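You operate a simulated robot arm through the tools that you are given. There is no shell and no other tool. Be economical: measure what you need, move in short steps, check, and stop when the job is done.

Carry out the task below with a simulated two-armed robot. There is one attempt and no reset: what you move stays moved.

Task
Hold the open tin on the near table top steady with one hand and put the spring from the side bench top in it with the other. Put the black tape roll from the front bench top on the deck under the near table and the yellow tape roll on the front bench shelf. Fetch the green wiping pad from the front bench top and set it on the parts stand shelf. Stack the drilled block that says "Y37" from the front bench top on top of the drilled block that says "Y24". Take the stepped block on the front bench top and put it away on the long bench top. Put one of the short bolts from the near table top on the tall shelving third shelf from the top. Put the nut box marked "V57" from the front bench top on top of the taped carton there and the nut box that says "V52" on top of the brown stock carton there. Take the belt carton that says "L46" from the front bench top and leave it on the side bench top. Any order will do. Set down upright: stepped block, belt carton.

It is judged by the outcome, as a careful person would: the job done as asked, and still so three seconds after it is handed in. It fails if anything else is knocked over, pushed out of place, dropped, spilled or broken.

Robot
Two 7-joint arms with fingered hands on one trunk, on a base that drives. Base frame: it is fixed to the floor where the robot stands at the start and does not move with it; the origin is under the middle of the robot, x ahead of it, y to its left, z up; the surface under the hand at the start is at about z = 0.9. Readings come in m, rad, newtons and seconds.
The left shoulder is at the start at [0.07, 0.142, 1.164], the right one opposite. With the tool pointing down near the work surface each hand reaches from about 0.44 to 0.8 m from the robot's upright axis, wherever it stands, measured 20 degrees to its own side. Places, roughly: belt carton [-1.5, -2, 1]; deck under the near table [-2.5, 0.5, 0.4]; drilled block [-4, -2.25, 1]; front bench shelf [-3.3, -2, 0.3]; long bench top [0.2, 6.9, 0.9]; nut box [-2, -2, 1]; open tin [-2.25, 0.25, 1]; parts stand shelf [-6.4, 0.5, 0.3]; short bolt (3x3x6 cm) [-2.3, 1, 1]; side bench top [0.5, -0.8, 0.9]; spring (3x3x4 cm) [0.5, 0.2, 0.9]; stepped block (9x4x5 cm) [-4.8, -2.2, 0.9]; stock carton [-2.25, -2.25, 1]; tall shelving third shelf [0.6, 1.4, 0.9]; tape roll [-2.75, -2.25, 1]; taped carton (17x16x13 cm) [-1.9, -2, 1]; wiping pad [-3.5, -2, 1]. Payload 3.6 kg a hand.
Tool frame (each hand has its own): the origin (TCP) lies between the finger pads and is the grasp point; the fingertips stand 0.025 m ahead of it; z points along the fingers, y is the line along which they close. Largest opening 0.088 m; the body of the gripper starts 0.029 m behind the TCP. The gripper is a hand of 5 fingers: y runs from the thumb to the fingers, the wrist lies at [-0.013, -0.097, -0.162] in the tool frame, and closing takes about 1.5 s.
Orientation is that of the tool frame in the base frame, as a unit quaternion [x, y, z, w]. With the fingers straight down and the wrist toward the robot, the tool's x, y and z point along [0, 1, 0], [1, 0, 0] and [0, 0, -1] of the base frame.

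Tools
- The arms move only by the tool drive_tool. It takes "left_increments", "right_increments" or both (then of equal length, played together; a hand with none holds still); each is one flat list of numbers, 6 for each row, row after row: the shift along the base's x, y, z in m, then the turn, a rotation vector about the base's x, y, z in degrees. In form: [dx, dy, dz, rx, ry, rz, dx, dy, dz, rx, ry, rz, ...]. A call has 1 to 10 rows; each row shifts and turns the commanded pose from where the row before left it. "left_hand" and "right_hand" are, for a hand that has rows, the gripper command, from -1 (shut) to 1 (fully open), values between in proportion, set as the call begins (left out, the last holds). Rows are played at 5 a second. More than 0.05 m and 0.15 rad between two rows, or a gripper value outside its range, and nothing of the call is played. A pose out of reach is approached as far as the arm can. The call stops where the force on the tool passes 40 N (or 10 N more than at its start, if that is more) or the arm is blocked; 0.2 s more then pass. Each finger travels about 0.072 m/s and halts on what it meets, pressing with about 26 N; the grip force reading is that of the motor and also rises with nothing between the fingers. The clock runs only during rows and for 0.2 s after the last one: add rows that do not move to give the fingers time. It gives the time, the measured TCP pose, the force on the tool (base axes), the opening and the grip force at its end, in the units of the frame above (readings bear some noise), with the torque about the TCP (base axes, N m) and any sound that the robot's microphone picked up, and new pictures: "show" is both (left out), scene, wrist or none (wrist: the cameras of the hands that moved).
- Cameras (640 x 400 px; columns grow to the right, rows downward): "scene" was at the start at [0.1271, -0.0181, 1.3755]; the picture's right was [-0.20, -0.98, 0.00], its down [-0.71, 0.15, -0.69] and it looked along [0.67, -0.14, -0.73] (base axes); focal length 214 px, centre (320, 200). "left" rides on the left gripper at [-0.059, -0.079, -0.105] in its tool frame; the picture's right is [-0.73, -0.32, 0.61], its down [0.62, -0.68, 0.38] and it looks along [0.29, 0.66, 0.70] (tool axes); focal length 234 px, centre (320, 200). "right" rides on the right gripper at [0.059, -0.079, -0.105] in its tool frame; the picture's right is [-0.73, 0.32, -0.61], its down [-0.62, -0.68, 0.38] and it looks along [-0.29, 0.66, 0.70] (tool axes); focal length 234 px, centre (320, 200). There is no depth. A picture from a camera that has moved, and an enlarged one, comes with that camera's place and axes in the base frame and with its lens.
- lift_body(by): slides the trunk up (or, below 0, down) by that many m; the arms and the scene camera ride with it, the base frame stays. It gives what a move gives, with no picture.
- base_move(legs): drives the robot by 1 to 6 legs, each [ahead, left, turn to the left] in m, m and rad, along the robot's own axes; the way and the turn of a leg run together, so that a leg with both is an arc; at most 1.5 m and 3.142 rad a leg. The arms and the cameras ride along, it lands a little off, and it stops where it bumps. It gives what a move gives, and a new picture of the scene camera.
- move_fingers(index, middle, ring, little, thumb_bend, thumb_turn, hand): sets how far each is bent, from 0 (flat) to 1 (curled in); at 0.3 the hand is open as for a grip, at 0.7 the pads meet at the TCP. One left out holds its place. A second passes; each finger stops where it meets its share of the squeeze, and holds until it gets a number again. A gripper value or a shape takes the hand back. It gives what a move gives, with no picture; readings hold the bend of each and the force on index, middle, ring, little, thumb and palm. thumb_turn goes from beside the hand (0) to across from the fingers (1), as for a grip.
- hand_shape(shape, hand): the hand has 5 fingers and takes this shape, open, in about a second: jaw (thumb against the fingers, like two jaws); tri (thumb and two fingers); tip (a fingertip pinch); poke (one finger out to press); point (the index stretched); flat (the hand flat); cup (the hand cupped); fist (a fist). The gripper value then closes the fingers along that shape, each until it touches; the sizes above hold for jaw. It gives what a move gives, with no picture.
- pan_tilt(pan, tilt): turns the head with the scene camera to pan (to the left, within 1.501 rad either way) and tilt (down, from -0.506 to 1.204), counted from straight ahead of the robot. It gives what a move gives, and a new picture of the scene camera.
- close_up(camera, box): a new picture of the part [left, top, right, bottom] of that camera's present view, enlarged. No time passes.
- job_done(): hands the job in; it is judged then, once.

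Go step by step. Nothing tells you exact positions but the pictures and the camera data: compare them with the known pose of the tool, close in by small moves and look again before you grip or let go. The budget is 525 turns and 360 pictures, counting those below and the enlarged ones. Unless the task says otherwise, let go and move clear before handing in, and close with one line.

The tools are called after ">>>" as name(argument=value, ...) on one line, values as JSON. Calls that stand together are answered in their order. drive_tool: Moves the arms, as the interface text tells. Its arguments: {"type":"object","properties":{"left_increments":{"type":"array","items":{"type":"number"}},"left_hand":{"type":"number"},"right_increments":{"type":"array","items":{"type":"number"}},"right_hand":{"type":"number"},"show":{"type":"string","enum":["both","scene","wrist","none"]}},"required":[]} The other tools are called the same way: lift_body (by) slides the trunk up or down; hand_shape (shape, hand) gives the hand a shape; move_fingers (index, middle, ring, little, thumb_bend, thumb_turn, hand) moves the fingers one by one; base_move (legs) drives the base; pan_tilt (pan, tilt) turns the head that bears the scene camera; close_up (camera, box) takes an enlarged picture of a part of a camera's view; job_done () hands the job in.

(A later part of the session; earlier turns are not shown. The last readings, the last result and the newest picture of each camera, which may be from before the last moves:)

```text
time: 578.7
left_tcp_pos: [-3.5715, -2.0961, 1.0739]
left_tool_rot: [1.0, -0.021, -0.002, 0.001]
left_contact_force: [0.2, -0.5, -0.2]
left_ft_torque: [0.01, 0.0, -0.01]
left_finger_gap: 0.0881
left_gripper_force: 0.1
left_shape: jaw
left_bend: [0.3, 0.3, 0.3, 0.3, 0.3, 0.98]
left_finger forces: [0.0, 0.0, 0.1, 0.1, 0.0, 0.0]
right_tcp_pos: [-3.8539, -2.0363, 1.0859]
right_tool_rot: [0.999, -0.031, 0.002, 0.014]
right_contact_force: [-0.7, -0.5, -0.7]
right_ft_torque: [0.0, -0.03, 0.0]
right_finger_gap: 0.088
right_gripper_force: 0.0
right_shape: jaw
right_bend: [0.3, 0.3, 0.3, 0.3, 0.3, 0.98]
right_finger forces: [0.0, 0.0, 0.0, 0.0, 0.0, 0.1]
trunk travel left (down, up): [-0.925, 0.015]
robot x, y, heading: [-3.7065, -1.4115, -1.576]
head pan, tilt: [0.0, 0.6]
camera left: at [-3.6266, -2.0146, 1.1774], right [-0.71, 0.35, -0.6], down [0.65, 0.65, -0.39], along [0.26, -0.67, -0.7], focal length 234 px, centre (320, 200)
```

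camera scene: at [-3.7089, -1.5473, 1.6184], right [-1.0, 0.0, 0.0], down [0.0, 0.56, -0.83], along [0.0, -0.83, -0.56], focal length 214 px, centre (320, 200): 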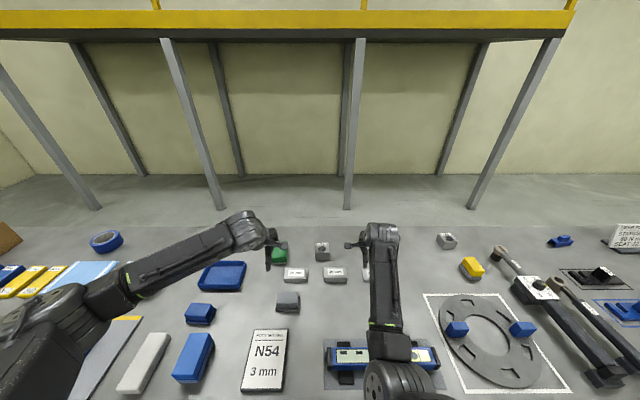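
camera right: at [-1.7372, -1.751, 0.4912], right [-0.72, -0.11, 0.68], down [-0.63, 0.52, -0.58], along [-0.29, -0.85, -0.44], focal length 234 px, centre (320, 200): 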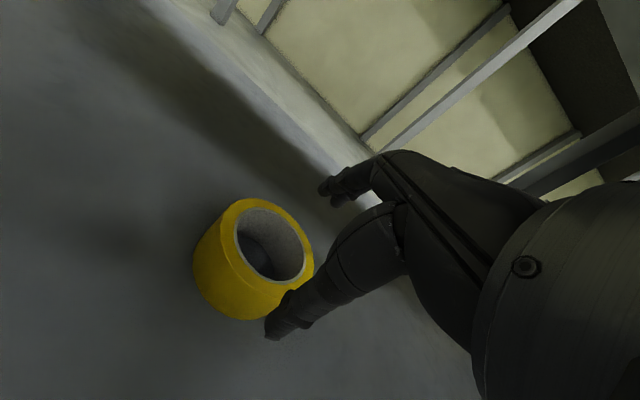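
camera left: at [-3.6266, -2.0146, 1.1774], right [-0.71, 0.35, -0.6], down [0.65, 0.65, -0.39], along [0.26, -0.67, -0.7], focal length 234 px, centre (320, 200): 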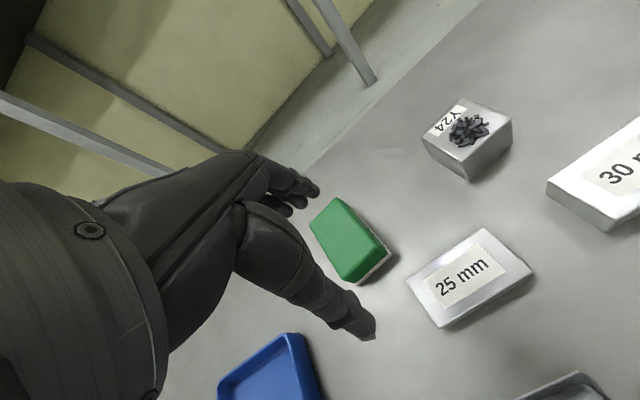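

The pad is 5.5 × 10 cm, with its long side along y, and sits at the edge of reach. I'll draw it gently towards me first with the fingers hooked behind it; to reach, I'll lower the trunk a bit and pitch the left hand, thumb tucked aside.

>>> drive_tool(right_increments=[0, 0, 0.04, 0, 0, 0, 0, 0, 0.04, 0, 0, 0, 0, 0, 0.04, 0, 0, 0], left_increments=[0, 0, 0.04, 0, 0, 0, 0, 0, 0.04, 0, 0, 0, 0, 0, 0.04, 0, 0, 0], show="none")

>>> lift_body(by=-0.17)

>>> move_fingers(hand="left", index=0.3, middle=0.3, ring=0.3, little=0.3, thumb_bend=0, thumb_turn=0)

>>> drive_tool(left_increments=[0.005, -0.02, 0.01, -6.3, 0, 0, 0.005, -0.025, 0, -6.3, 0, 0, 0.0, -0.025, 0, -6.3, 0, 0, 0, -0.02, 0, 0, 0, 0], show="wrist")

```text
time: 579.5
left_tcp_pos: [-3.5697, -2.0926, 1.1906]
left_tool_rot: [1.0, -0.02, -0.003, 0.001]
left_contact_force: [0.2, -0.2, 0.1]
left_ft_torque: [-0.04, -0.01, 0.0]
left_finger_gap: 0.0876
left_gripper_force: 0.0
left_shape: jaw
left_bend: [0.3, 0.3, 0.3, 0.3, 0.3, 0.98]
left_finger forces: [0.0, 0.0, 0.0, 0.0, 0.1, 0.1]
right_tcp_pos: [-3.872, -2.0721, 1.1712]
right_tool_rot: [0.999, -0.042, -0.013, 0.014]
right_contact_force: [-0.2, -0.1, 0.5]
right_ft_torque: [0.02, 0.02, 0.05]
right_finger_gap: 0.0879
right_gripper_force: 0.1
right_shape: jaw
right_bend: [0.3, 0.3, 0.3, 0.3, 0.3, 0.98]
right_finger forces: [0.0, 0.0, 0.0, 0.1, 0.1, 0.1]
right hand out of reach, approached as far as the arm can: row 2, 3
trunk travel left (down, up): [-0.925, 0.015]
robot x, y, heading: [-3.7075, -1.4121, -1.576]
head pan, tilt: [0.0, 0.6]
```

```text
time: 581.4
left_tcp_pos: [-3.5707, -2.0928, 1.0205]
left_tool_rot: [1.0, -0.021, -0.003, 0.001]
left_contact_force: [-0.1, -0.4, 0.1]
left_ft_torque: [0.02, -0.02, 0.0]
left_finger_gap: 0.0881
left_gripper_force: 0.0
left_shape: jaw
left_bend: [0.3, 0.3, 0.3, 0.3, 0.3, 0.98]
left_finger forces: [0.0, 0.1, 0.0, 0.1, 0.0, 0.1]
right_tcp_pos: [-3.8709, -2.0708, 1.0044]
right_tool_rot: [0.999, -0.04, -0.009, 0.016]
right_contact_force: [-0.9, -0.2, 0.2]
right_ft_torque: [-0.01, 0.01, 0.0]
right_finger_gap: 0.0875
right_gripper_force: 0.0
right_shape: jaw
right_bend: [0.3, 0.3, 0.3, 0.3, 0.3, 0.98]
right_finger forces: [0.0, 0.0, 0.0, 0.0, 0.0, 0.0]
trunk travel left (down, up): [-0.755, 0.185]
robot x, y, heading: [-3.7079, -1.4101, -1.575]
head pan, tilt: [0.0, 0.6]
```

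```text
time: 582.4
left_tcp_pos: [-3.5717, -2.0922, 1.0208]
left_tool_rot: [1.0, -0.02, -0.004, 0.003]
left_contact_force: [0.0, -0.5, -0.6]
left_ft_torque: [0.0, -0.02, -0.02]
left_finger_gap: 0.1298
left_gripper_force: 0.1
left_shape: fingers
left_bend: [0.3, 0.3, 0.3, 0.3, 0.0, 0.0]
left_finger forces: [0.0, 0.1, 0.1, 0.0, 0.0, 0.0]
right_tcp_pos: [-3.8709, -2.0718, 1.0044]
right_tool_rot: [0.999, -0.04, -0.01, 0.016]
right_contact_force: [0.8, 0.7, 0.1]
right_ft_torque: [0.03, 0.0, -0.03]
right_finger_gap: 0.0877
right_gripper_force: 0.1
right_shape: jaw
right_bend: [0.3, 0.3, 0.3, 0.3, 0.3, 0.98]
right_finger forces: [0.0, 0.1, 0.0, 0.1, 0.0, 0.1]
trunk travel left (down, up): [-0.755, 0.185]
robot x, y, heading: [-3.7056, -1.4106, -1.581]
head pan, tilt: [0.0, 0.6]
```

```text
time: 583.4
left_tcp_pos: [-3.5617, -2.1835, 1.03]
left_tool_rot: [0.986, -0.022, 0.0, 0.166]
left_contact_force: [0.5, 0.4, 0.1]
left_ft_torque: [0.02, 0.02, -0.03]
left_finger_gap: 0.1303
left_gripper_force: 0.1
left_shape: fingers
left_bend: [0.3, 0.3, 0.3, 0.3, 0.0, 0.0]
left_finger forces: [0.1, 0.0, 0.0, 0.0, 0.1, 0.0]
right_tcp_pos: [-3.8711, -2.0719, 1.0038]
right_tool_rot: [0.999, -0.04, -0.009, 0.016]
right_contact_force: [0.5, -0.4, 0.2]
right_ft_torque: [-0.01, 0.01, -0.05]
right_finger_gap: 0.0878
right_gripper_force: 0.3
right_shape: jaw
right_bend: [0.3, 0.3, 0.3, 0.3, 0.3, 0.98]
right_finger forces: [0.0, 0.0, 0.1, 0.0, 0.0, 0.0]
trunk travel left (down, up): [-0.755, 0.185]
robot x, y, heading: [-3.7058, -1.409, -1.572]
head pan, tilt: [0.0, 0.6]
camera left: at [-3.615, -2.0722, 1.1025], right [-0.71, 0.14, -0.69], down [0.65, 0.49, -0.58], along [0.26, -0.86, -0.44], focal length 234 px, centre (320, 200)
```

left: 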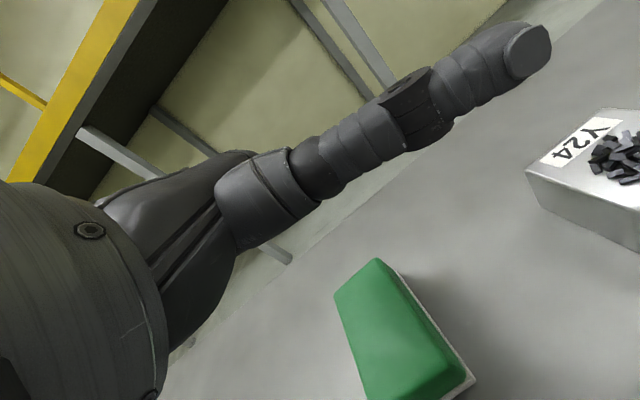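

The open thumb would foul Y24. I'll use the one-finger "poke" shape instead, to draw the pad with the index only.

>>> hand_shape(hand="left", shape="poke")

>>> drive_tool(left_increments=[0, 0, 0.005, 0, 0, 0], show="both")

```text
time: 584.3
left_tcp_pos: [-3.5611, -2.1824, 1.0307]
left_tool_rot: [0.986, -0.022, 0.001, 0.166]
left_contact_force: [-0.4, -0.6, 0.3]
left_ft_torque: [0.0, 0.0, 0.03]
left_finger_gap: 0.0001
left_gripper_force: 0.0
left_shape: poke
left_bend: [0.7, 0.7, 0.99, 0.99, 1.0, 1.0]
left_finger forces: [0.0, 0.1, 0.0, 0.0, 0.0, 0.1]
right_tcp_pos: [-3.8714, -2.0701, 1.0043]
right_tool_rot: [0.999, -0.04, -0.01, 0.016]
right_contact_force: [-1.4, -0.2, 0.6]
right_ft_torque: [-0.02, -0.02, -0.02]
right_finger_gap: 0.0876
right_gripper_force: 0.0
right_shape: jaw
right_bend: [0.3, 0.3, 0.3, 0.3, 0.3, 0.98]
right_finger forces: [0.0, 0.1, 0.0, 0.0, 0.1, 0.0]
trunk travel left (down, up): [-0.755, 0.185]
robot x, y, heading: [-3.707, -1.4076, -1.576]
head pan, tilt: [0.0, 0.6]
```

```text
time: 584.7
left_tcp_pos: [-3.5603, -2.1824, 1.035]
left_tool_rot: [0.986, -0.021, 0.0, 0.166]
left_contact_force: [-0.5, 0.8, 0.0]
left_ft_torque: [0.02, 0.04, 0.01]
left_finger_gap: 0.0
left_gripper_force: 0.1
left_shape: poke
left_bend: [0.7, 0.7, 0.99, 0.99, 1.0, 1.0]
left_finger forces: [0.0, 0.0, 0.0, 0.1, 0.0, 0.1]
right_tcp_pos: [-3.8719, -2.0707, 1.0034]
right_tool_rot: [0.999, -0.04, -0.01, 0.016]
right_contact_force: [0.1, -0.3, 0.9]
right_ft_torque: [0.01, 0.01, 0.03]
right_finger_gap: 0.0878
right_gripper_force: 0.1
right_shape: jaw
right_bend: [0.3, 0.3, 0.3, 0.3, 0.3, 0.98]
right_finger forces: [0.0, 0.0, 0.0, 0.1, 0.0, 0.0]
trunk travel left (down, up): [-0.755, 0.185]
robot x, y, heading: [-3.7054, -1.41, -1.577]
head pan, tilt: [0.0, 0.6]
camera scene: at [-3.709, -1.5499, 1.4481], right [-1.0, 0.0, 0.0], down [0.0, 0.57, -0.82], along [0.0, -0.82, -0.57], focal length 214 px, centre (320, 200)
camera left: at [-3.6143, -2.0713, 1.1087], right [-0.72, 0.14, -0.68], down [0.65, 0.49, -0.58], along [0.26, -0.86, -0.44], focal length 234 px, centre (320, 200)
```

scene: 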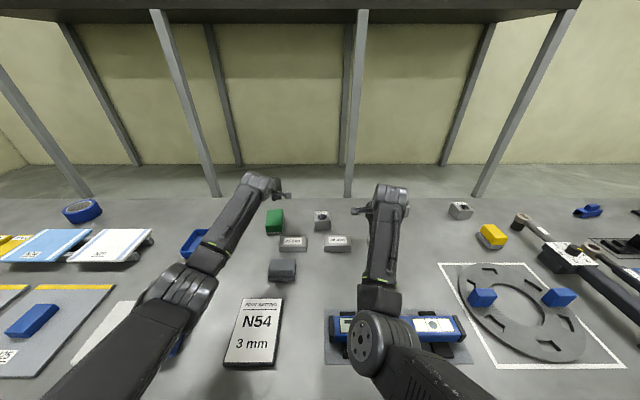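
left: 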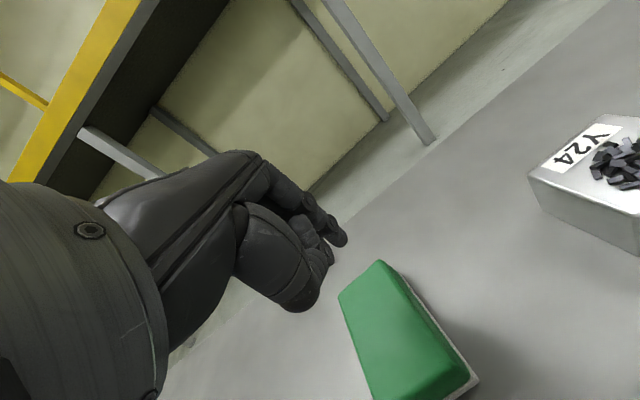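

One finger won't reach behind it safely. A better way is to turn the base so that the left hand, yawed inward, closes across the pad's width near its close end. I'll retract the left hand, level it, and turn.

>>> drive_tool(left_increments=[0, 0.035, 0.01, 0, 0, 0, 0, 0.03, 0, 6.3, 0, 0, 0, 0.03, 0, 6.3, 0, 0, 0, 0.03, 0, 6.3, 0, 0, 0, 0.03, 0.0, 0, 0, 0], show="none")

>>> hand_shape(hand="left", shape="jaw")

>>> base_move(legs=[[-0.1, 0, 0], [0, 0.175, 0], [0, 0, -0.6]])

```text
time: 585.9
left_tcp_pos: [-3.5606, -2.0244, 1.045]
left_tool_rot: [1.0, -0.019, -0.003, 0.001]
left_contact_force: [-0.2, 0.5, 0.5]
left_ft_torque: [-0.04, 0.0, 0.0]
left_finger_gap: 0.0
left_gripper_force: 0.0
left_shape: poke
left_bend: [0.7, 0.7, 0.99, 0.99, 1.0, 1.0]
left_finger forces: [0.0, 0.1, 0.0, 0.0, 0.1, 0.0]
right_tcp_pos: [-3.8713, -2.0703, 1.0048]
right_tool_rot: [0.999, -0.04, -0.009, 0.017]
right_contact_force: [0.0, -0.6, 0.4]
right_ft_torque: [0.04, -0.04, 0.03]
right_finger_gap: 0.0879
right_gripper_force: 0.1
right_shape: jaw
right_bend: [0.3, 0.3, 0.3, 0.3, 0.3, 0.98]
right_finger forces: [0.1, 0.1, 0.0, 0.0, 0.0, 0.1]
trunk travel left (down, up): [-0.755, 0.185]
robot x, y, heading: [-3.7086, -1.4125, -1.577]
head pan, tilt: [0.0, 0.6]
```

```text
time: 586.8
left_tcp_pos: [-3.5617, -2.0261, 1.0466]
left_tool_rot: [1.0, -0.021, -0.003, 0.0]
left_contact_force: [0.2, -0.5, 0.5]
left_ft_torque: [0.03, -0.01, 0.01]
left_finger_gap: 0.0879
left_gripper_force: 0.0
left_shape: jaw
left_bend: [0.3, 0.3, 0.3, 0.3, 0.3, 0.98]
left_finger forces: [0.1, 0.0, 0.0, 0.1, 0.0, 0.0]
right_tcp_pos: [-3.8705, -2.0708, 1.0031]
right_tool_rot: [0.999, -0.04, -0.009, 0.016]
right_contact_force: [0.3, -0.3, 0.4]
right_ft_torque: [-0.01, -0.01, 0.01]
right_finger_gap: 0.0878
right_gripper_force: 0.0
right_shape: jaw
right_bend: [0.3, 0.3, 0.3, 0.3, 0.3, 0.98]
right_finger forces: [0.0, 0.0, 0.1, 0.0, 0.0, 0.0]
trunk travel left (down, up): [-0.755, 0.185]
robot x, y, heading: [-3.705, -1.4073, -1.579]
head pan, tilt: [0.0, 0.6]
```

```text
time: 590.7
left_tcp_pos: [-3.7577, -1.9015, 1.0461]
left_tool_rot: [0.949, -0.315, -0.003, 0.0]
left_contact_force: [0.2, 0.6, -0.9]
left_ft_torque: [-0.01, -0.03, -0.01]
left_finger_gap: 0.088
left_gripper_force: 0.0
left_shape: jaw
left_bend: [0.3, 0.3, 0.3, 0.3, 0.3, 0.98]
left_finger forces: [0.1, 0.0, 0.0, 0.1, 0.1, 0.0]
right_tcp_pos: [-4.0403, -1.7644, 1.0034]
right_tool_rot: [0.942, -0.334, -0.015, 0.013]
right_contact_force: [0.1, 0.1, -0.8]
right_ft_torque: [0.03, -0.01, 0.0]
right_finger_gap: 0.0879
right_gripper_force: 0.1
right_shape: jaw
right_bend: [0.3, 0.3, 0.3, 0.3, 0.3, 0.98]
right_finger forces: [0.1, 0.0, 0.0, 0.1, 0.0, 0.0]
trunk travel left (down, up): [-0.755, 0.185]
robot x, y, heading: [-3.5341, -1.3115, -2.173]
head pan, tilt: [0.0, 0.6]
camera scene: at [-3.6113, -1.4267, 1.4481], right [-0.82, 0.57, 0.0], down [0.32, 0.47, -0.82], along [-0.47, -0.68, -0.57], focal length 214 px, centre (320, 200)
```

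scene: 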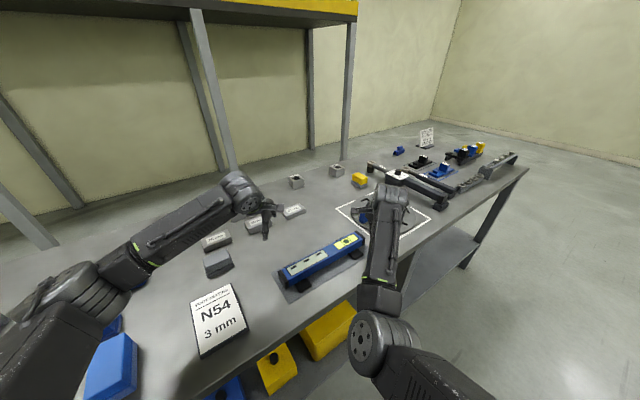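

Now I'll nudge the base towards the bench and bring the left hand over the pad with the inward yaw.

>>> base_move(legs=[[0.091, 0.062, 0]])

>>> drive_tool(left_increments=[0.026, -0.014, 0, 0, 0, -6.3, 0.026, -0.014, 0, 0, 0, -6.3, 0.026, -0.014, 0, 0, 0, -6.3, 0.026, -0.014, 0, 0, 0, -6.3, 0.026, -0.014, 0, 0, 0, -6.3, 0.026, -0.014, 0, 0, 0, -6.3, 0.026, -0.014, 0, 0, 0, -6.3, 0.026, -0.014, 0, 0, 0, -6.3], show="wrist")

```text
time: 591.9
left_tcp_pos: [-3.7596, -2.0121, 1.0469]
left_tool_rot: [0.949, -0.316, -0.004, 0.001]
left_contact_force: [0.5, -0.3, 0.2]
left_ft_torque: [0.03, -0.01, 0.02]
left_finger_gap: 0.0878
left_gripper_force: 0.0
left_shape: jaw
left_bend: [0.3, 0.3, 0.3, 0.3, 0.3, 0.98]
left_finger forces: [0.0, 0.1, 0.1, 0.0, 0.1, 0.1]
right_tcp_pos: [-4.0444, -1.8717, 1.0049]
right_tool_rot: [0.941, -0.337, -0.017, 0.012]
right_contact_force: [0.2, -0.7, 0.2]
right_ft_torque: [0.02, -0.01, -0.01]
right_finger_gap: 0.0879
right_gripper_force: 0.0
right_shape: jaw
right_bend: [0.3, 0.3, 0.3, 0.3, 0.3, 0.98]
right_finger forces: [0.0, 0.0, 0.1, 0.1, 0.0, 0.1]
trunk travel left (down, up): [-0.755, 0.185]
robot x, y, heading: [-3.5335, -1.4144, -2.175]
head pan, tilt: [0.0, 0.6]
camera scene: at [-3.6121, -1.5362, 1.4482], right [-0.82, 0.57, 0.0], down [0.32, 0.46, -0.83], along [-0.47, -0.68, -0.56], focal length 214 px, centre (320, 200)
```

scene: 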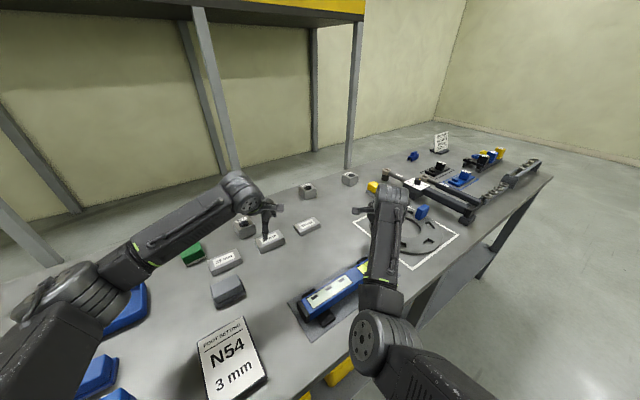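

```text
time: 593.7
left_tcp_pos: [-3.5516, -2.1237, 1.0473]
left_tool_rot: [0.724, -0.69, -0.003, -0.001]
left_contact_force: [0.7, -0.4, -0.6]
left_ft_torque: [0.0, 0.02, 0.01]
left_finger_gap: 0.0879
left_gripper_force: 0.0
left_shape: jaw
left_bend: [0.3, 0.3, 0.3, 0.3, 0.3, 0.98]
left_finger forces: [0.1, 0.1, 0.0, 0.1, 0.1, 0.0]
right_tcp_pos: [-4.0463, -1.8721, 1.0035]
right_tool_rot: [0.941, -0.339, -0.018, 0.012]
right_contact_force: [0.3, 0.9, -0.2]
right_ft_torque: [0.0, -0.02, 0.01]
right_finger_gap: 0.0877
right_gripper_force: 0.0
right_shape: jaw
right_bend: [0.3, 0.3, 0.3, 0.3, 0.3, 0.98]
right_finger forces: [0.1, 0.1, 0.0, 0.0, 0.0, 0.1]
trunk travel left (down, up): [-0.755, 0.185]
robot x, y, heading: [-3.5273, -1.4195, -2.176]
head pan, tilt: [0.0, 0.6]
camera left: at [-3.4737, -2.0618, 1.1513], right [0.29, 0.74, -0.6], down [0.71, -0.59, -0.39], along [-0.65, -0.32, -0.7], focal length 234 px, centre (320, 200)
```

left: 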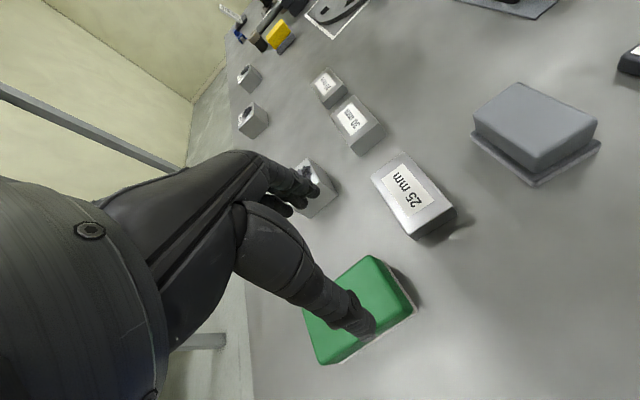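

Everything is reachable and the hand now closes across the pad. I'll line up at (−3.539, −2.140), descend and grip.

>>> drive_tool(left_increments=[0.012, -0.016, -0.02, 0, 0, 0, 0, 0, -0.04, 0, 0, 0, 0, 0, -0.035, 0, 0, 0, 0, 0, -0.018, 0, 0, 0], show="wrist")

>>> drive_tool(left_increments=[0, 0, 0, 0, 0, 0, 0, 0, 0, 0, 0, 0, 0, 0, 0, 0, 0, 0, 0, 0, 0, 0, 0, 0, 0, 0, 0, 0, 0, 0, 0, 0, 0, 0, 0, 0], left_hand=-1, show="none")

>>> drive_tool(left_increments=[0, 0, 0.02, 0, 0, 0, 0, 0, 0.03, 0, 0, 0, 0, 0.01, 0.04, 0, 0, 0, 0, 0.01, 0.03, 0, 0, 0], show="wrist")

```text
time: 594.7
left_tcp_pos: [-3.5392, -2.1413, 0.9336]
left_tool_rot: [0.724, -0.689, -0.005, -0.001]
left_contact_force: [0.3, 0.1, 0.1]
left_ft_torque: [0.02, 0.04, 0.05]
left_finger_gap: 0.0878
left_gripper_force: 0.1
left_shape: jaw
left_bend: [0.3, 0.3, 0.3, 0.3, 0.3, 0.98]
left_finger forces: [0.3, 0.1, 0.1, 0.0, 0.0, 0.0]
right_tcp_pos: [-4.0467, -1.8724, 1.0033]
right_tool_rot: [0.941, -0.338, -0.018, 0.013]
right_contact_force: [-0.2, 0.6, 0.7]
right_ft_torque: [0.0, -0.02, 0.0]
right_finger_gap: 0.0881
right_gripper_force: 0.0
right_shape: jaw
right_bend: [0.3, 0.3, 0.3, 0.3, 0.3, 0.98]
right_finger forces: [0.0, 0.1, 0.0, 0.0, 0.0, 0.0]
trunk travel left (down, up): [-0.755, 0.185]
robot x, y, heading: [-3.5307, -1.4193, -2.172]
head pan, tilt: [0.0, 0.6]
camera left: at [-3.4632, -2.0792, 1.0382], right [0.28, 0.74, -0.6], down [0.71, -0.59, -0.39], along [-0.64, -0.32, -0.7], focal length 234 px, centre (320, 200)
```

left: 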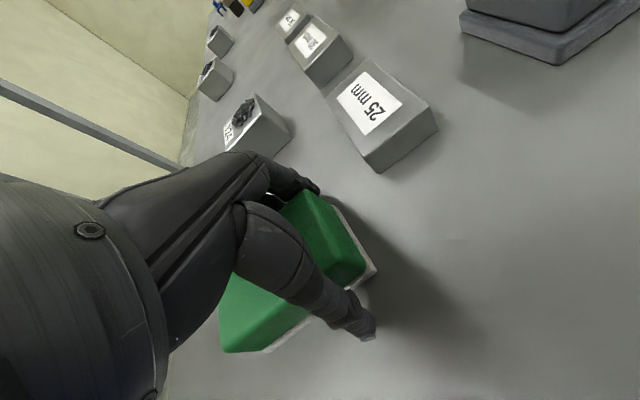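

```text
time: 596.1
left_tcp_pos: [-3.5402, -2.1404, 0.9332]
left_tool_rot: [0.724, -0.689, -0.004, -0.001]
left_contact_force: [-0.5, 0.4, -0.1]
left_ft_torque: [0.0, 0.02, -0.02]
left_finger_gap: 0.0542
left_gripper_force: 26.0
left_shape: jaw
left_bend: [0.29, 0.41, 0.39, 0.44, 0.62, 0.99]
left_finger forces: [12.7, 7.1, 3.0, 1.3, 24.0, 0.0]
right_tcp_pos: [-4.0461, -1.8726, 1.004]
right_tool_rot: [0.941, -0.337, -0.018, 0.012]
right_contact_force: [0.7, -1.0, -0.7]
right_ft_torque: [-0.02, 0.02, 0.01]
right_finger_gap: 0.0878
right_gripper_force: 0.0
right_shape: jaw
right_bend: [0.3, 0.3, 0.3, 0.3, 0.3, 0.98]
right_finger forces: [0.0, 0.1, 0.0, 0.0, 0.0, 0.0]
trunk travel left (down, up): [-0.755, 0.185]
robot x, y, heading: [-3.532, -1.4203, -2.177]
head pan, tilt: [0.0, 0.6]
```

```text
time: 597.1
left_tcp_pos: [-3.5371, -2.12, 1.053]
left_tool_rot: [0.723, -0.691, -0.003, -0.002]
left_contact_force: [0.5, -0.6, -0.3]
left_ft_torque: [0.04, -0.01, 0.04]
left_finger_gap: 0.054
left_gripper_force: 25.5
left_shape: jaw
left_bend: [0.29, 0.42, 0.39, 0.42, 0.62, 0.98]
left_finger forces: [12.6, 6.8, 3.0, 1.6, 24.1, 0.1]
right_tcp_pos: [-4.0467, -1.8709, 1.0039]
right_tool_rot: [0.941, -0.338, -0.019, 0.012]
right_contact_force: [0.0, -0.3, -0.5]
right_ft_torque: [0.0, 0.03, 0.0]
right_finger_gap: 0.0879
right_gripper_force: 0.2
right_shape: jaw
right_bend: [0.3, 0.3, 0.3, 0.3, 0.3, 0.98]
right_finger forces: [0.0, 0.0, 0.1, 0.0, 0.0, 0.1]
trunk travel left (down, up): [-0.755, 0.185]
robot x, y, heading: [-3.5307, -1.4209, -2.176]
head pan, tilt: [0.0, 0.6]
camera left: at [-3.4612, -2.0582, 1.1588], right [0.29, 0.74, -0.6], down [0.71, -0.59, -0.39], along [-0.64, -0.32, -0.7], focal length 234 px, centre (320, 200)
```

left: 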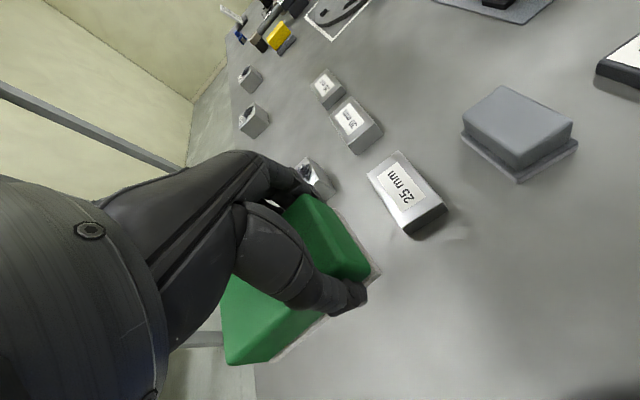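

The pad is held in the left hand. For Y37 I'll use the mirrored approach with the right hand: turn the base the other way, so that the yawed right hand closes across the block along x.

>>> base_move(legs=[[-0.35, 0, 0], [0, 0, 1.206], [-0.406, -0.888, 0]])

>>> drive_tool(right_increments=[-0.02, 0, 0.01, 0, 0, 7, -0.02, 0, 0.01, 0, 0, 7, -0.02, 0, 0.01, 0, 0, 7, -0.02, 0, 0.01, 0, 0, 7, -0.02, 0, 0, 0, 0, 7, -0.02, 0, 0, 0, 0, 7, -0.02, 0, 0, 0, 0, 7, -0.02, 0, 0, 0, 0, 4], show="wrist")

```text
time: 607.1
left_tcp_pos: [-3.6284, -1.5552, 1.0524]
left_tool_rot: [0.991, -0.133, -0.004, 0.002]
left_contact_force: [-0.7, 0.1, -1.4]
left_ft_torque: [0.02, 0.04, 0.01]
left_finger_gap: 0.0537
left_gripper_force: 25.7
left_shape: jaw
left_bend: [0.29, 0.42, 0.39, 0.42, 0.62, 0.98]
left_finger forces: [12.7, 6.8, 3.0, 1.5, 24.1, 0.1]
right_tcp_pos: [-4.0241, -1.9595, 1.0038]
right_tool_rot: [0.96, 0.278, -0.008, 0.021]
right_contact_force: [-0.5, 0.7, -0.4]
right_ft_torque: [-0.04, 0.0, -0.02]
right_finger_gap: 0.0878
right_gripper_force: 0.1
right_shape: jaw
right_bend: [0.3, 0.3, 0.3, 0.3, 0.3, 0.98]
right_finger forces: [0.0, 0.0, 0.0, 0.1, 0.0, 0.0]
trunk travel left (down, up): [-0.755, 0.185]
robot x, y, heading: [-4.2925, -1.3316, -0.917]
head pan, tilt: [0.0, 0.6]
camera scene: at [-4.2091, -1.4434, 1.448], right [-0.8, -0.61, 0.0], down [-0.34, 0.45, -0.82], along [0.5, -0.66, -0.57], focal length 214 px, centre (320, 200)
```

scene: 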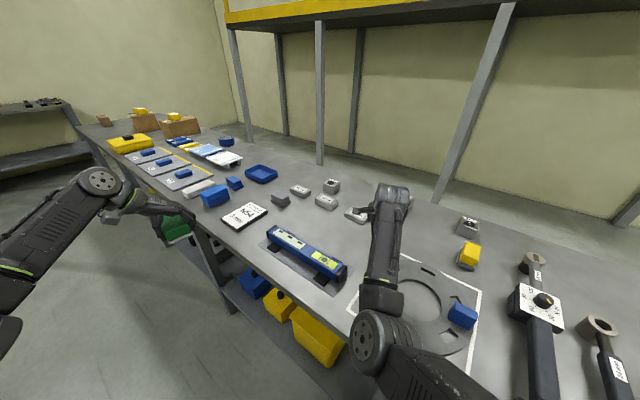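

```text
time: 608.9
left_tcp_pos: [-3.6285, -1.5559, 1.0537]
left_tool_rot: [0.991, -0.134, -0.004, 0.0]
left_contact_force: [-0.3, -0.1, 0.0]
left_ft_torque: [0.02, 0.04, -0.04]
left_finger_gap: 0.054
left_gripper_force: 26.0
left_shape: jaw
left_bend: [0.29, 0.42, 0.39, 0.42, 0.62, 0.98]
left_finger forces: [12.7, 6.8, 3.0, 1.4, 24.1, 0.1]
right_tcp_pos: [-4.1574, -2.0123, 1.0133]
right_tool_rot: [0.734, 0.679, 0.002, 0.021]
right_contact_force: [0.8, -0.3, 0.6]
right_ft_torque: [0.02, -0.04, 0.03]
right_finger_gap: 0.0879
right_gripper_force: 0.1
right_shape: jaw
right_bend: [0.3, 0.3, 0.3, 0.3, 0.3, 0.98]
right_finger forces: [0.0, 0.1, 0.0, 0.0, 0.1, 0.0]
right hand out of reach, approached as far as the arm can: row 1, 2, 3, 4
trunk travel left (down, up): [-0.755, 0.185]
robot x, y, heading: [-4.2898, -1.3305, -0.922]
head pan, tilt: [0.0, 0.6]
camera right: at [-4.2341, -1.9466, 1.113], right [0.25, -0.73, 0.64], down [-0.71, -0.58, -0.39], along [0.65, -0.36, -0.66], focal length 234 px, centre (320, 200)
```

right: 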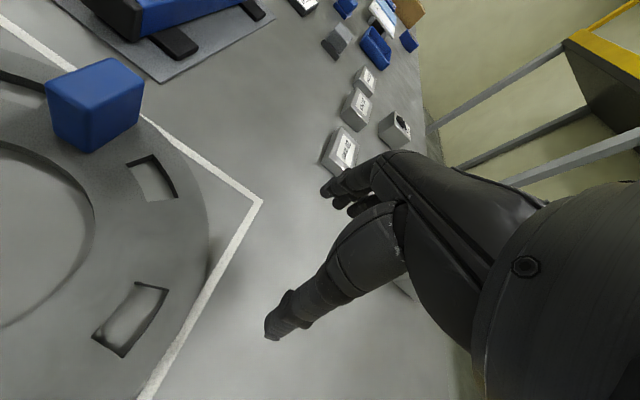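

The hand is aligned across x. I'll move closer and shift the right hand over Y37, tilting it forward for reach.

>>> base_move(legs=[[0.078, -0.06, -0.03]])

>>> drive_tool(right_increments=[-0.025, -0.01, 0, -5, 0, 0, -0.025, -0.02, 0, -5, 0, 0, -0.025, -0.02, 0, -5, 0, 0, -0.025, -0.02, 0, -5, 0, 0, -0.015, -0.02, 0, -5, 0, 0], show="wrist")

```text
time: 610.1
left_tcp_pos: [-3.6751, -1.6994, 1.0528]
left_tool_rot: [0.984, -0.176, -0.004, -0.002]
left_contact_force: [-0.1, -0.8, -0.7]
left_ft_torque: [0.05, 0.02, -0.03]
left_finger_gap: 0.0537
left_gripper_force: 26.3
left_shape: jaw
left_bend: [0.29, 0.42, 0.4, 0.42, 0.62, 0.98]
left_finger forces: [12.8, 6.9, 3.1, 1.4, 24.2, 0.0]
right_tcp_pos: [-4.2417, -2.1103, 1.0094]
right_tool_rot: [0.763, 0.646, 0.002, 0.02]
right_contact_force: [-0.1, -0.3, -0.1]
right_ft_torque: [0.06, -0.03, 0.01]
right_finger_gap: 0.0879
right_gripper_force: 0.0
right_shape: jaw
right_bend: [0.3, 0.3, 0.3, 0.3, 0.3, 0.98]
right_finger forces: [0.0, 0.0, 0.0, 0.0, 0.0, 0.1]
trunk travel left (down, up): [-0.755, 0.185]
robot x, y, heading: [-4.3156, -1.4145, -1.008]
head pan, tilt: [0.0, 0.6]
stopped in leg 1: the robot was blocked; the commanded pose is now the measured one
camera scene: at [-4.2438, -1.5399, 1.4475], right [-0.85, -0.53, 0.0], down [-0.3, 0.48, -0.82], along [0.44, -0.7, -0.57], focal length 214 px, centre (320, 200)
```

scene: 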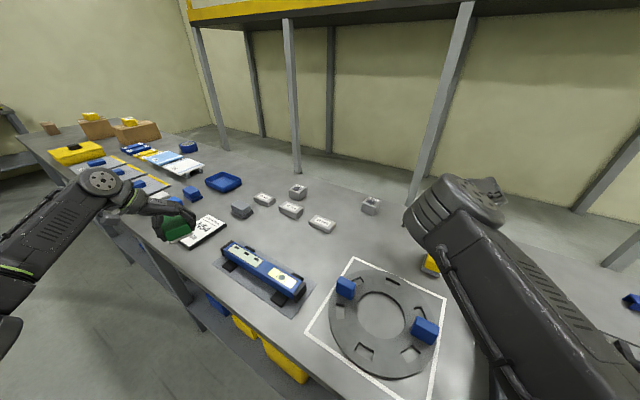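

```text
time: 611.3
left_tcp_pos: [-3.6739, -1.6967, 1.0517]
left_tool_rot: [0.984, -0.178, -0.004, 0.001]
left_contact_force: [-0.3, -0.4, -0.8]
left_ft_torque: [0.0, 0.05, 0.04]
left_finger_gap: 0.0537
left_gripper_force: 25.7
left_shape: jaw
left_bend: [0.29, 0.42, 0.4, 0.42, 0.62, 0.98]
left_finger forces: [12.9, 6.8, 3.0, 1.4, 24.2, 0.0]
right_tcp_pos: [-4.3584, -2.1925, 1.0139]
right_tool_rot: [0.741, 0.63, -0.141, 0.184]
right_contact_force: [-0.4, -0.1, 0.1]
right_ft_torque: [0.01, -0.01, -0.01]
right_finger_gap: 0.0876
right_gripper_force: 0.1
right_shape: jaw
right_bend: [0.3, 0.3, 0.3, 0.3, 0.3, 0.98]
right_finger forces: [0.0, 0.0, 0.0, 0.0, 0.0, 0.0]
trunk travel left (down, up): [-0.755, 0.185]
robot x, y, heading: [-4.3168, -1.4181, -1.009]
head pan, tilt: [0.0, 0.6]
camera right: at [-4.4271, -2.0838, 1.0733], right [0.18, -0.41, 0.89], down [-0.77, -0.63, -0.13], along [0.61, -0.66, -0.43], focal length 234 px, centre (320, 200)
```

right: 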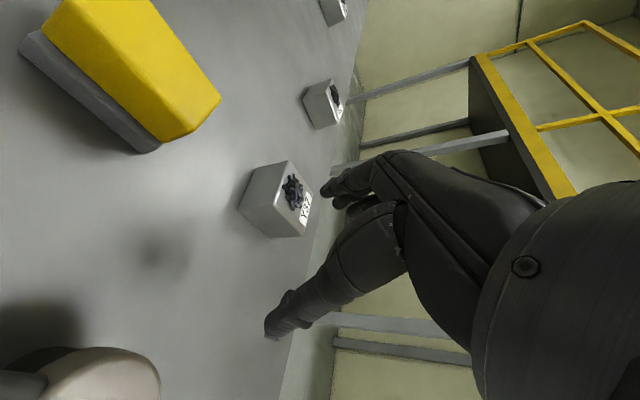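

Y37's centre is (−4.279, −2.228). I'll slide the open hand over it, align and descend.

>>> drive_tool(right_increments=[0.03, -0.008, 0, 0, 0, 3, 0.03, -0.008, 0, 0, 0, 3, 0.019, -0.006, -0.01, 0, 0, 0, 0, 0, -0.02, 0, 0, 0], show="wrist")

```text
time: 612.3
left_tcp_pos: [-3.6745, -1.6951, 1.0517]
left_tool_rot: [0.984, -0.178, -0.003, 0.0]
left_contact_force: [0.5, 0.3, -1.6]
left_ft_torque: [-0.02, 0.04, 0.04]
left_finger_gap: 0.0538
left_gripper_force: 26.5
left_shape: jaw
left_bend: [0.29, 0.42, 0.4, 0.42, 0.62, 0.98]
left_finger forces: [12.7, 6.8, 3.0, 1.4, 24.2, 0.0]
right_tcp_pos: [-4.2795, -2.2162, 0.982]
right_tool_rot: [0.707, 0.668, -0.131, 0.191]
right_contact_force: [0.9, 0.5, -0.6]
right_ft_torque: [0.01, 0.03, 0.0]
right_finger_gap: 0.0883
right_gripper_force: 0.0
right_shape: jaw
right_bend: [0.3, 0.3, 0.3, 0.3, 0.3, 0.98]
right_finger forces: [0.0, 0.0, 0.1, 0.1, 0.0, 0.0]
trunk travel left (down, up): [-0.755, 0.185]
robot x, y, heading: [-4.3141, -1.4157, -1.01]
head pan, tilt: [0.0, 0.6]
camera right: at [-4.3599, -2.1151, 1.0415], right [0.22, -0.39, 0.89], down [-0.7, -0.7, -0.13], along [0.68, -0.59, -0.43], focal length 234 px, centre (320, 200)
```

right: 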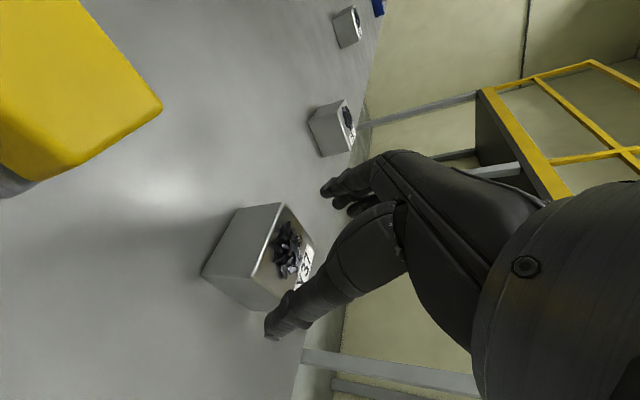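

The block is centred between thumb and fingers. I'll descend and close.

>>> drive_tool(right_increments=[0, 0, -0.02, 0, 0, 0, 0, 0, -0.015, 0, 0, 0, 0, 0, -0.01, 0, 0, 0], show="none")

>>> drive_tool(right_increments=[0, 0, 0, 0, 0, 0, 0, 0, 0, 0, 0, 0, 0, 0, 0, 0, 0, 0, 0, 0, 0, 0, 0, 0, 0, 0, 0, 0, 0, 0, 0, 0, 0, 0, 0, 0], right_hand=-1, show="wrist")

```text
time: 613.1
left_tcp_pos: [-3.6743, -1.6953, 1.0533]
left_tool_rot: [0.984, -0.178, -0.003, 0.0]
left_contact_force: [0.9, 1.2, -1.2]
left_ft_torque: [-0.01, 0.05, 0.02]
left_finger_gap: 0.0537
left_gripper_force: 25.9
left_shape: jaw
left_bend: [0.29, 0.42, 0.4, 0.42, 0.62, 0.98]
left_finger forces: [12.8, 6.8, 3.0, 1.5, 24.2, 0.0]
right_tcp_pos: [-4.2798, -2.2167, 0.9371]
right_tool_rot: [0.708, 0.667, -0.13, 0.193]
right_contact_force: [1.1, -0.6, 0.2]
right_ft_torque: [-0.03, 0.05, -0.03]
right_finger_gap: 0.0877
right_gripper_force: 0.0
right_shape: jaw
right_bend: [0.3, 0.3, 0.3, 0.3, 0.3, 0.98]
right_finger forces: [0.0, 0.1, 0.1, 0.0, 0.0, 0.0]
trunk travel left (down, up): [-0.755, 0.185]
robot x, y, heading: [-4.3157, -1.4137, -1.009]
head pan, tilt: [0.0, 0.6]
```

```text
time: 614.5
left_tcp_pos: [-3.6734, -1.695, 1.0532]
left_tool_rot: [0.984, -0.178, -0.004, 0.001]
left_contact_force: [-0.6, 0.4, -0.3]
left_ft_torque: [-0.01, 0.03, -0.01]
left_finger_gap: 0.0538
left_gripper_force: 25.6
left_shape: jaw
left_bend: [0.29, 0.42, 0.4, 0.42, 0.62, 0.98]
left_finger forces: [12.8, 6.8, 3.0, 1.5, 24.2, 0.1]
right_tcp_pos: [-4.2794, -2.2161, 0.9378]
right_tool_rot: [0.708, 0.667, -0.131, 0.192]
right_contact_force: [0.1, -0.4, 1.0]
right_ft_torque: [-0.01, 0.15, -0.03]
right_finger_gap: 0.0547
right_gripper_force: 25.9
right_shape: jaw
right_bend: [0.73, 0.4, 0.35, 0.42, 0.62, 0.99]
right_finger forces: [13.1, 7.0, 3.1, 1.6, 23.5, 0.0]
trunk travel left (down, up): [-0.755, 0.185]
robot x, y, heading: [-4.3158, -1.4108, -1.014]
head pan, tilt: [0.0, 0.6]
camera right: at [-4.36, -2.1153, 0.9974], right [0.22, -0.39, 0.89], down [-0.7, -0.7, -0.13], along [0.68, -0.59, -0.43], focal length 234 px, centre (320, 200)
```

right: 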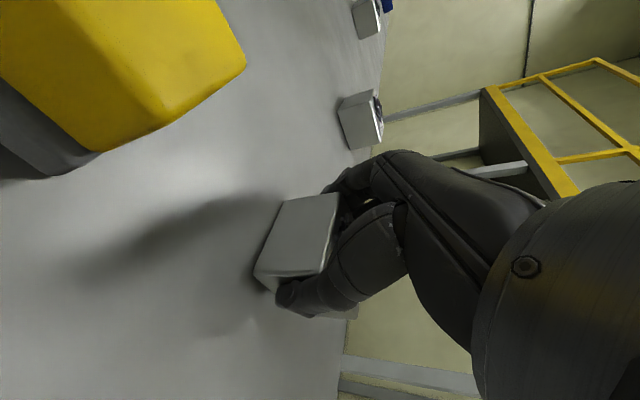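

It grips at 5.5 cm. I'll lift and check stability.

>>> drive_tool(right_increments=[0, 0, 0.015, 0, 0, 0, 0, 0, 0.025, 0, 0, 0, 0, 0, 0.03, 0, 0, 0, 0, 0.01, 0.03, 0, 0, 0], show="wrist")

```text
time: 615.5
left_tcp_pos: [-3.6752, -1.6962, 1.0538]
left_tool_rot: [0.984, -0.177, -0.004, 0.001]
left_contact_force: [0.0, 0.9, -0.9]
left_ft_torque: [0.03, 0.02, 0.0]
left_finger_gap: 0.0536
left_gripper_force: 26.1
left_shape: jaw
left_bend: [0.29, 0.42, 0.4, 0.42, 0.62, 0.98]
left_finger forces: [12.9, 6.8, 3.0, 1.5, 24.2, 0.1]
right_tcp_pos: [-4.2787, -2.2179, 1.0078]
right_tool_rot: [0.707, 0.668, -0.131, 0.191]
right_contact_force: [0.2, 0.3, -4.2]
right_ft_torque: [0.06, 0.03, 0.02]
right_finger_gap: 0.055
right_gripper_force: 25.7
right_shape: jaw
right_bend: [0.29, 0.4, 0.36, 0.43, 0.62, 0.98]
right_finger forces: [13.9, 6.5, 3.0, 0.0, 23.3, 0.1]
right hand out of reach, approached as far as the arm can: row 4
trunk travel left (down, up): [-0.755, 0.185]
robot x, y, heading: [-4.3137, -1.4119, -1.008]
head pan, tilt: [0.0, 0.6]
camera right: at [-4.3592, -2.117, 1.0674], right [0.22, -0.39, 0.89], down [-0.7, -0.7, -0.13], along [0.68, -0.59, -0.43], focal length 234 px, centre (320, 200)
```

right: 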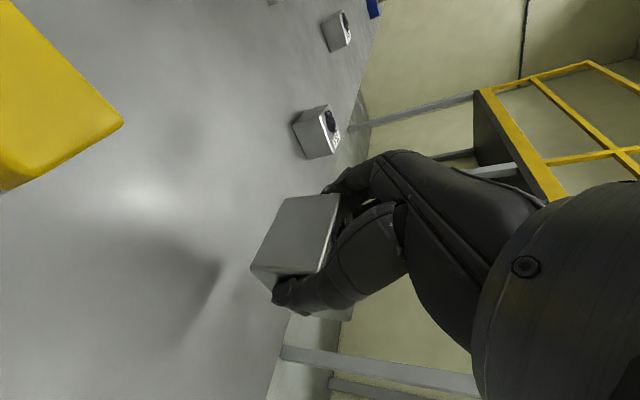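

The block is held level. I'll raise the trunk 6 cm for clearance and carry it over to Y24.

>>> lift_body(by=0.06)

>>> base_move(legs=[[-0.0845, 0.0534, 0], [0.334, 0.447, 0]])

>>> drive_tool(right_increments=[0, 0, 0, 0, 0, 0], show="wrist")

```text
time: 616.5
left_tcp_pos: [-3.6738, -1.6967, 1.1133]
left_tool_rot: [0.984, -0.178, -0.004, 0.0]
left_contact_force: [0.2, -1.0, -0.3]
left_ft_torque: [0.06, 0.01, 0.0]
left_finger_gap: 0.0538
left_gripper_force: 25.9
left_shape: jaw
left_bend: [0.29, 0.42, 0.4, 0.42, 0.62, 0.98]
left_finger forces: [12.9, 6.8, 3.0, 1.4, 24.2, 0.1]
right_tcp_pos: [-4.2785, -2.218, 1.0683]
right_tool_rot: [0.708, 0.667, -0.132, 0.191]
right_contact_force: [0.0, -1.2, -3.3]
right_ft_torque: [0.09, 0.02, 0.0]
right_finger_gap: 0.0547
right_gripper_force: 25.8
right_shape: jaw
right_bend: [0.29, 0.4, 0.36, 0.43, 0.62, 0.98]
right_finger forces: [13.7, 6.4, 2.8, 0.0, 23.5, 0.0]
trunk travel left (down, up): [-0.815, 0.125]
robot x, y, heading: [-4.3141, -1.4161, -1.013]
head pan, tilt: [0.0, 0.6]
```

```text
time: 620.4
left_tcp_pos: [-3.1223, -1.6345, 1.1135]
left_tool_rot: [0.985, -0.174, -0.004, 0.0]
left_contact_force: [0.5, 0.1, -1.0]
left_ft_torque: [-0.03, 0.0, 0.01]
left_finger_gap: 0.054
left_gripper_force: 26.4
left_shape: jaw
left_bend: [0.29, 0.42, 0.4, 0.42, 0.62, 0.98]
left_finger forces: [12.8, 6.9, 3.0, 1.5, 24.2, 0.1]
right_tcp_pos: [-3.7244, -2.1608, 1.0673]
right_tool_rot: [0.705, 0.67, -0.129, 0.192]
right_contact_force: [0.0, 0.1, -4.1]
right_ft_torque: [0.04, 0.01, 0.01]
right_finger_gap: 0.0547
right_gripper_force: 25.9
right_shape: jaw
right_bend: [0.29, 0.4, 0.37, 0.43, 0.62, 0.98]
right_finger forces: [13.7, 6.5, 3.0, 0.1, 23.5, 0.0]
trunk travel left (down, up): [-0.815, 0.125]
robot x, y, heading: [-3.7643, -1.3566, -1.007]
head pan, tilt: [0.0, 0.6]
camera scene: at [-3.6921, -1.4762, 1.508], right [-0.84, -0.54, 0.0], down [-0.3, 0.48, -0.82], along [0.44, -0.69, -0.57], focal length 214 px, centre (320, 200)
```

scene: 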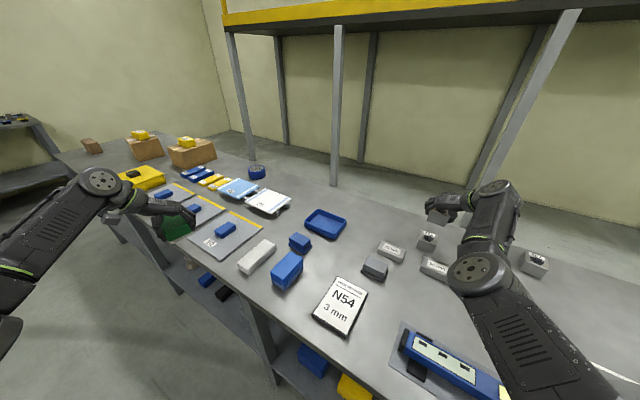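

```text
time: 620.8
left_tcp_pos: [-3.1219, -1.6354, 1.1134]
left_tool_rot: [0.985, -0.175, -0.003, 0.001]
left_contact_force: [-0.7, -0.2, -0.6]
left_ft_torque: [0.02, 0.02, -0.01]
left_finger_gap: 0.0539
left_gripper_force: 26.1
left_shape: jaw
left_bend: [0.29, 0.42, 0.4, 0.42, 0.62, 0.98]
left_finger forces: [13.0, 6.8, 3.1, 1.6, 24.2, 0.1]
right_tcp_pos: [-3.7231, -2.1615, 1.0676]
right_tool_rot: [0.705, 0.67, -0.129, 0.191]
right_contact_force: [0.2, 0.1, -3.8]
right_ft_torque: [0.06, 0.01, 0.0]
right_finger_gap: 0.0548
right_gripper_force: 26.0
right_shape: jaw
right_bend: [0.29, 0.4, 0.37, 0.43, 0.62, 0.98]
right_finger forces: [13.8, 6.6, 3.0, 0.0, 23.4, 0.0]
trunk travel left (down, up): [-0.815, 0.125]
robot x, y, heading: [-3.7646, -1.357, -0.999]
head pan, tilt: [0.0, 0.6]
camera right: at [-3.804, -2.0602, 1.1269], right [0.23, -0.39, 0.89], down [-0.69, -0.71, -0.13], along [0.69, -0.59, -0.43], focal length 234 px, centre (320, 200)
```

right: 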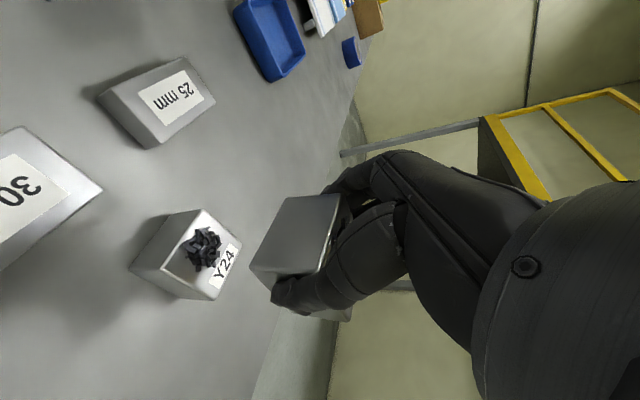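

Y24's centre is (−3.716, −2.174); the held block is nearly above it. I'll align and lower slowly.

>>> drive_tool(right_increments=[0.006, 0.001, -0.02, 0, 0, 0, 0, 0, -0.03, 0, 0, 0, 0, 0, -0.015, 0, 0, 0], show="wrist")

>>> close_up(camera="scene", box=[390, 180, 490, 270])

```text
time: 621.6
left_tcp_pos: [-3.122, -1.6361, 1.1134]
left_tool_rot: [0.985, -0.175, -0.004, 0.0]
left_contact_force: [-0.6, -0.1, -0.7]
left_ft_torque: [0.02, 0.0, 0.0]
left_finger_gap: 0.054
left_gripper_force: 25.8
left_shape: jaw
left_bend: [0.29, 0.42, 0.4, 0.42, 0.62, 0.98]
left_finger forces: [12.9, 6.7, 3.0, 1.5, 24.3, 0.0]
right_tcp_pos: [-3.7141, -2.1592, 1.0031]
right_tool_rot: [0.705, 0.67, -0.13, 0.192]
right_contact_force: [0.2, 0.2, -3.7]
right_ft_torque: [0.05, 0.01, -0.01]
right_finger_gap: 0.0547
right_gripper_force: 26.6
right_shape: jaw
right_bend: [0.29, 0.4, 0.37, 0.43, 0.62, 0.98]
right_finger forces: [13.7, 6.5, 3.0, 0.0, 23.5, 0.1]
trunk travel left (down, up): [-0.815, 0.125]
robot x, y, heading: [-3.7624, -1.3608, -0.999]
head pan, tilt: [0.0, 0.6]
camera right: at [-3.797, -2.0592, 1.0627], right [0.23, -0.39, 0.89], down [-0.69, -0.71, -0.14], along [0.69, -0.59, -0.43], focal length 234 px, centre (320, 200)
```

right: 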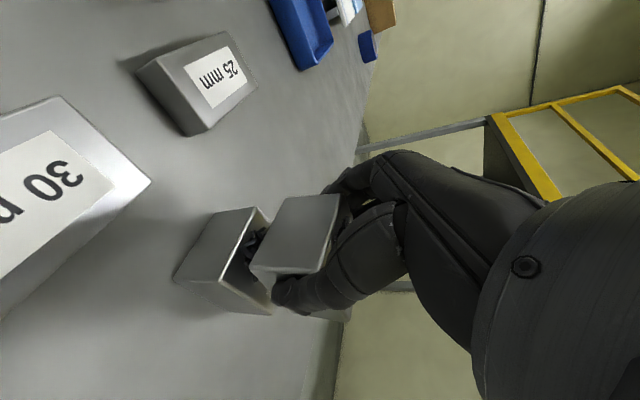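

```text
4.44 times, centred on (440, 225) of scene
camera zoom: at [-3.6914, -1.4763, 1.508], right [-0.84, -0.54, 0.0], down [-0.3, 0.48, -0.82], along [0.44, -0.69, -0.57], focal length 953 px, centre (-213, 89)
```

zoom: 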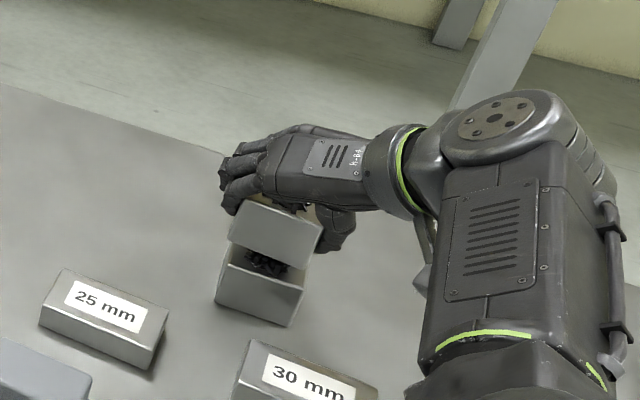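

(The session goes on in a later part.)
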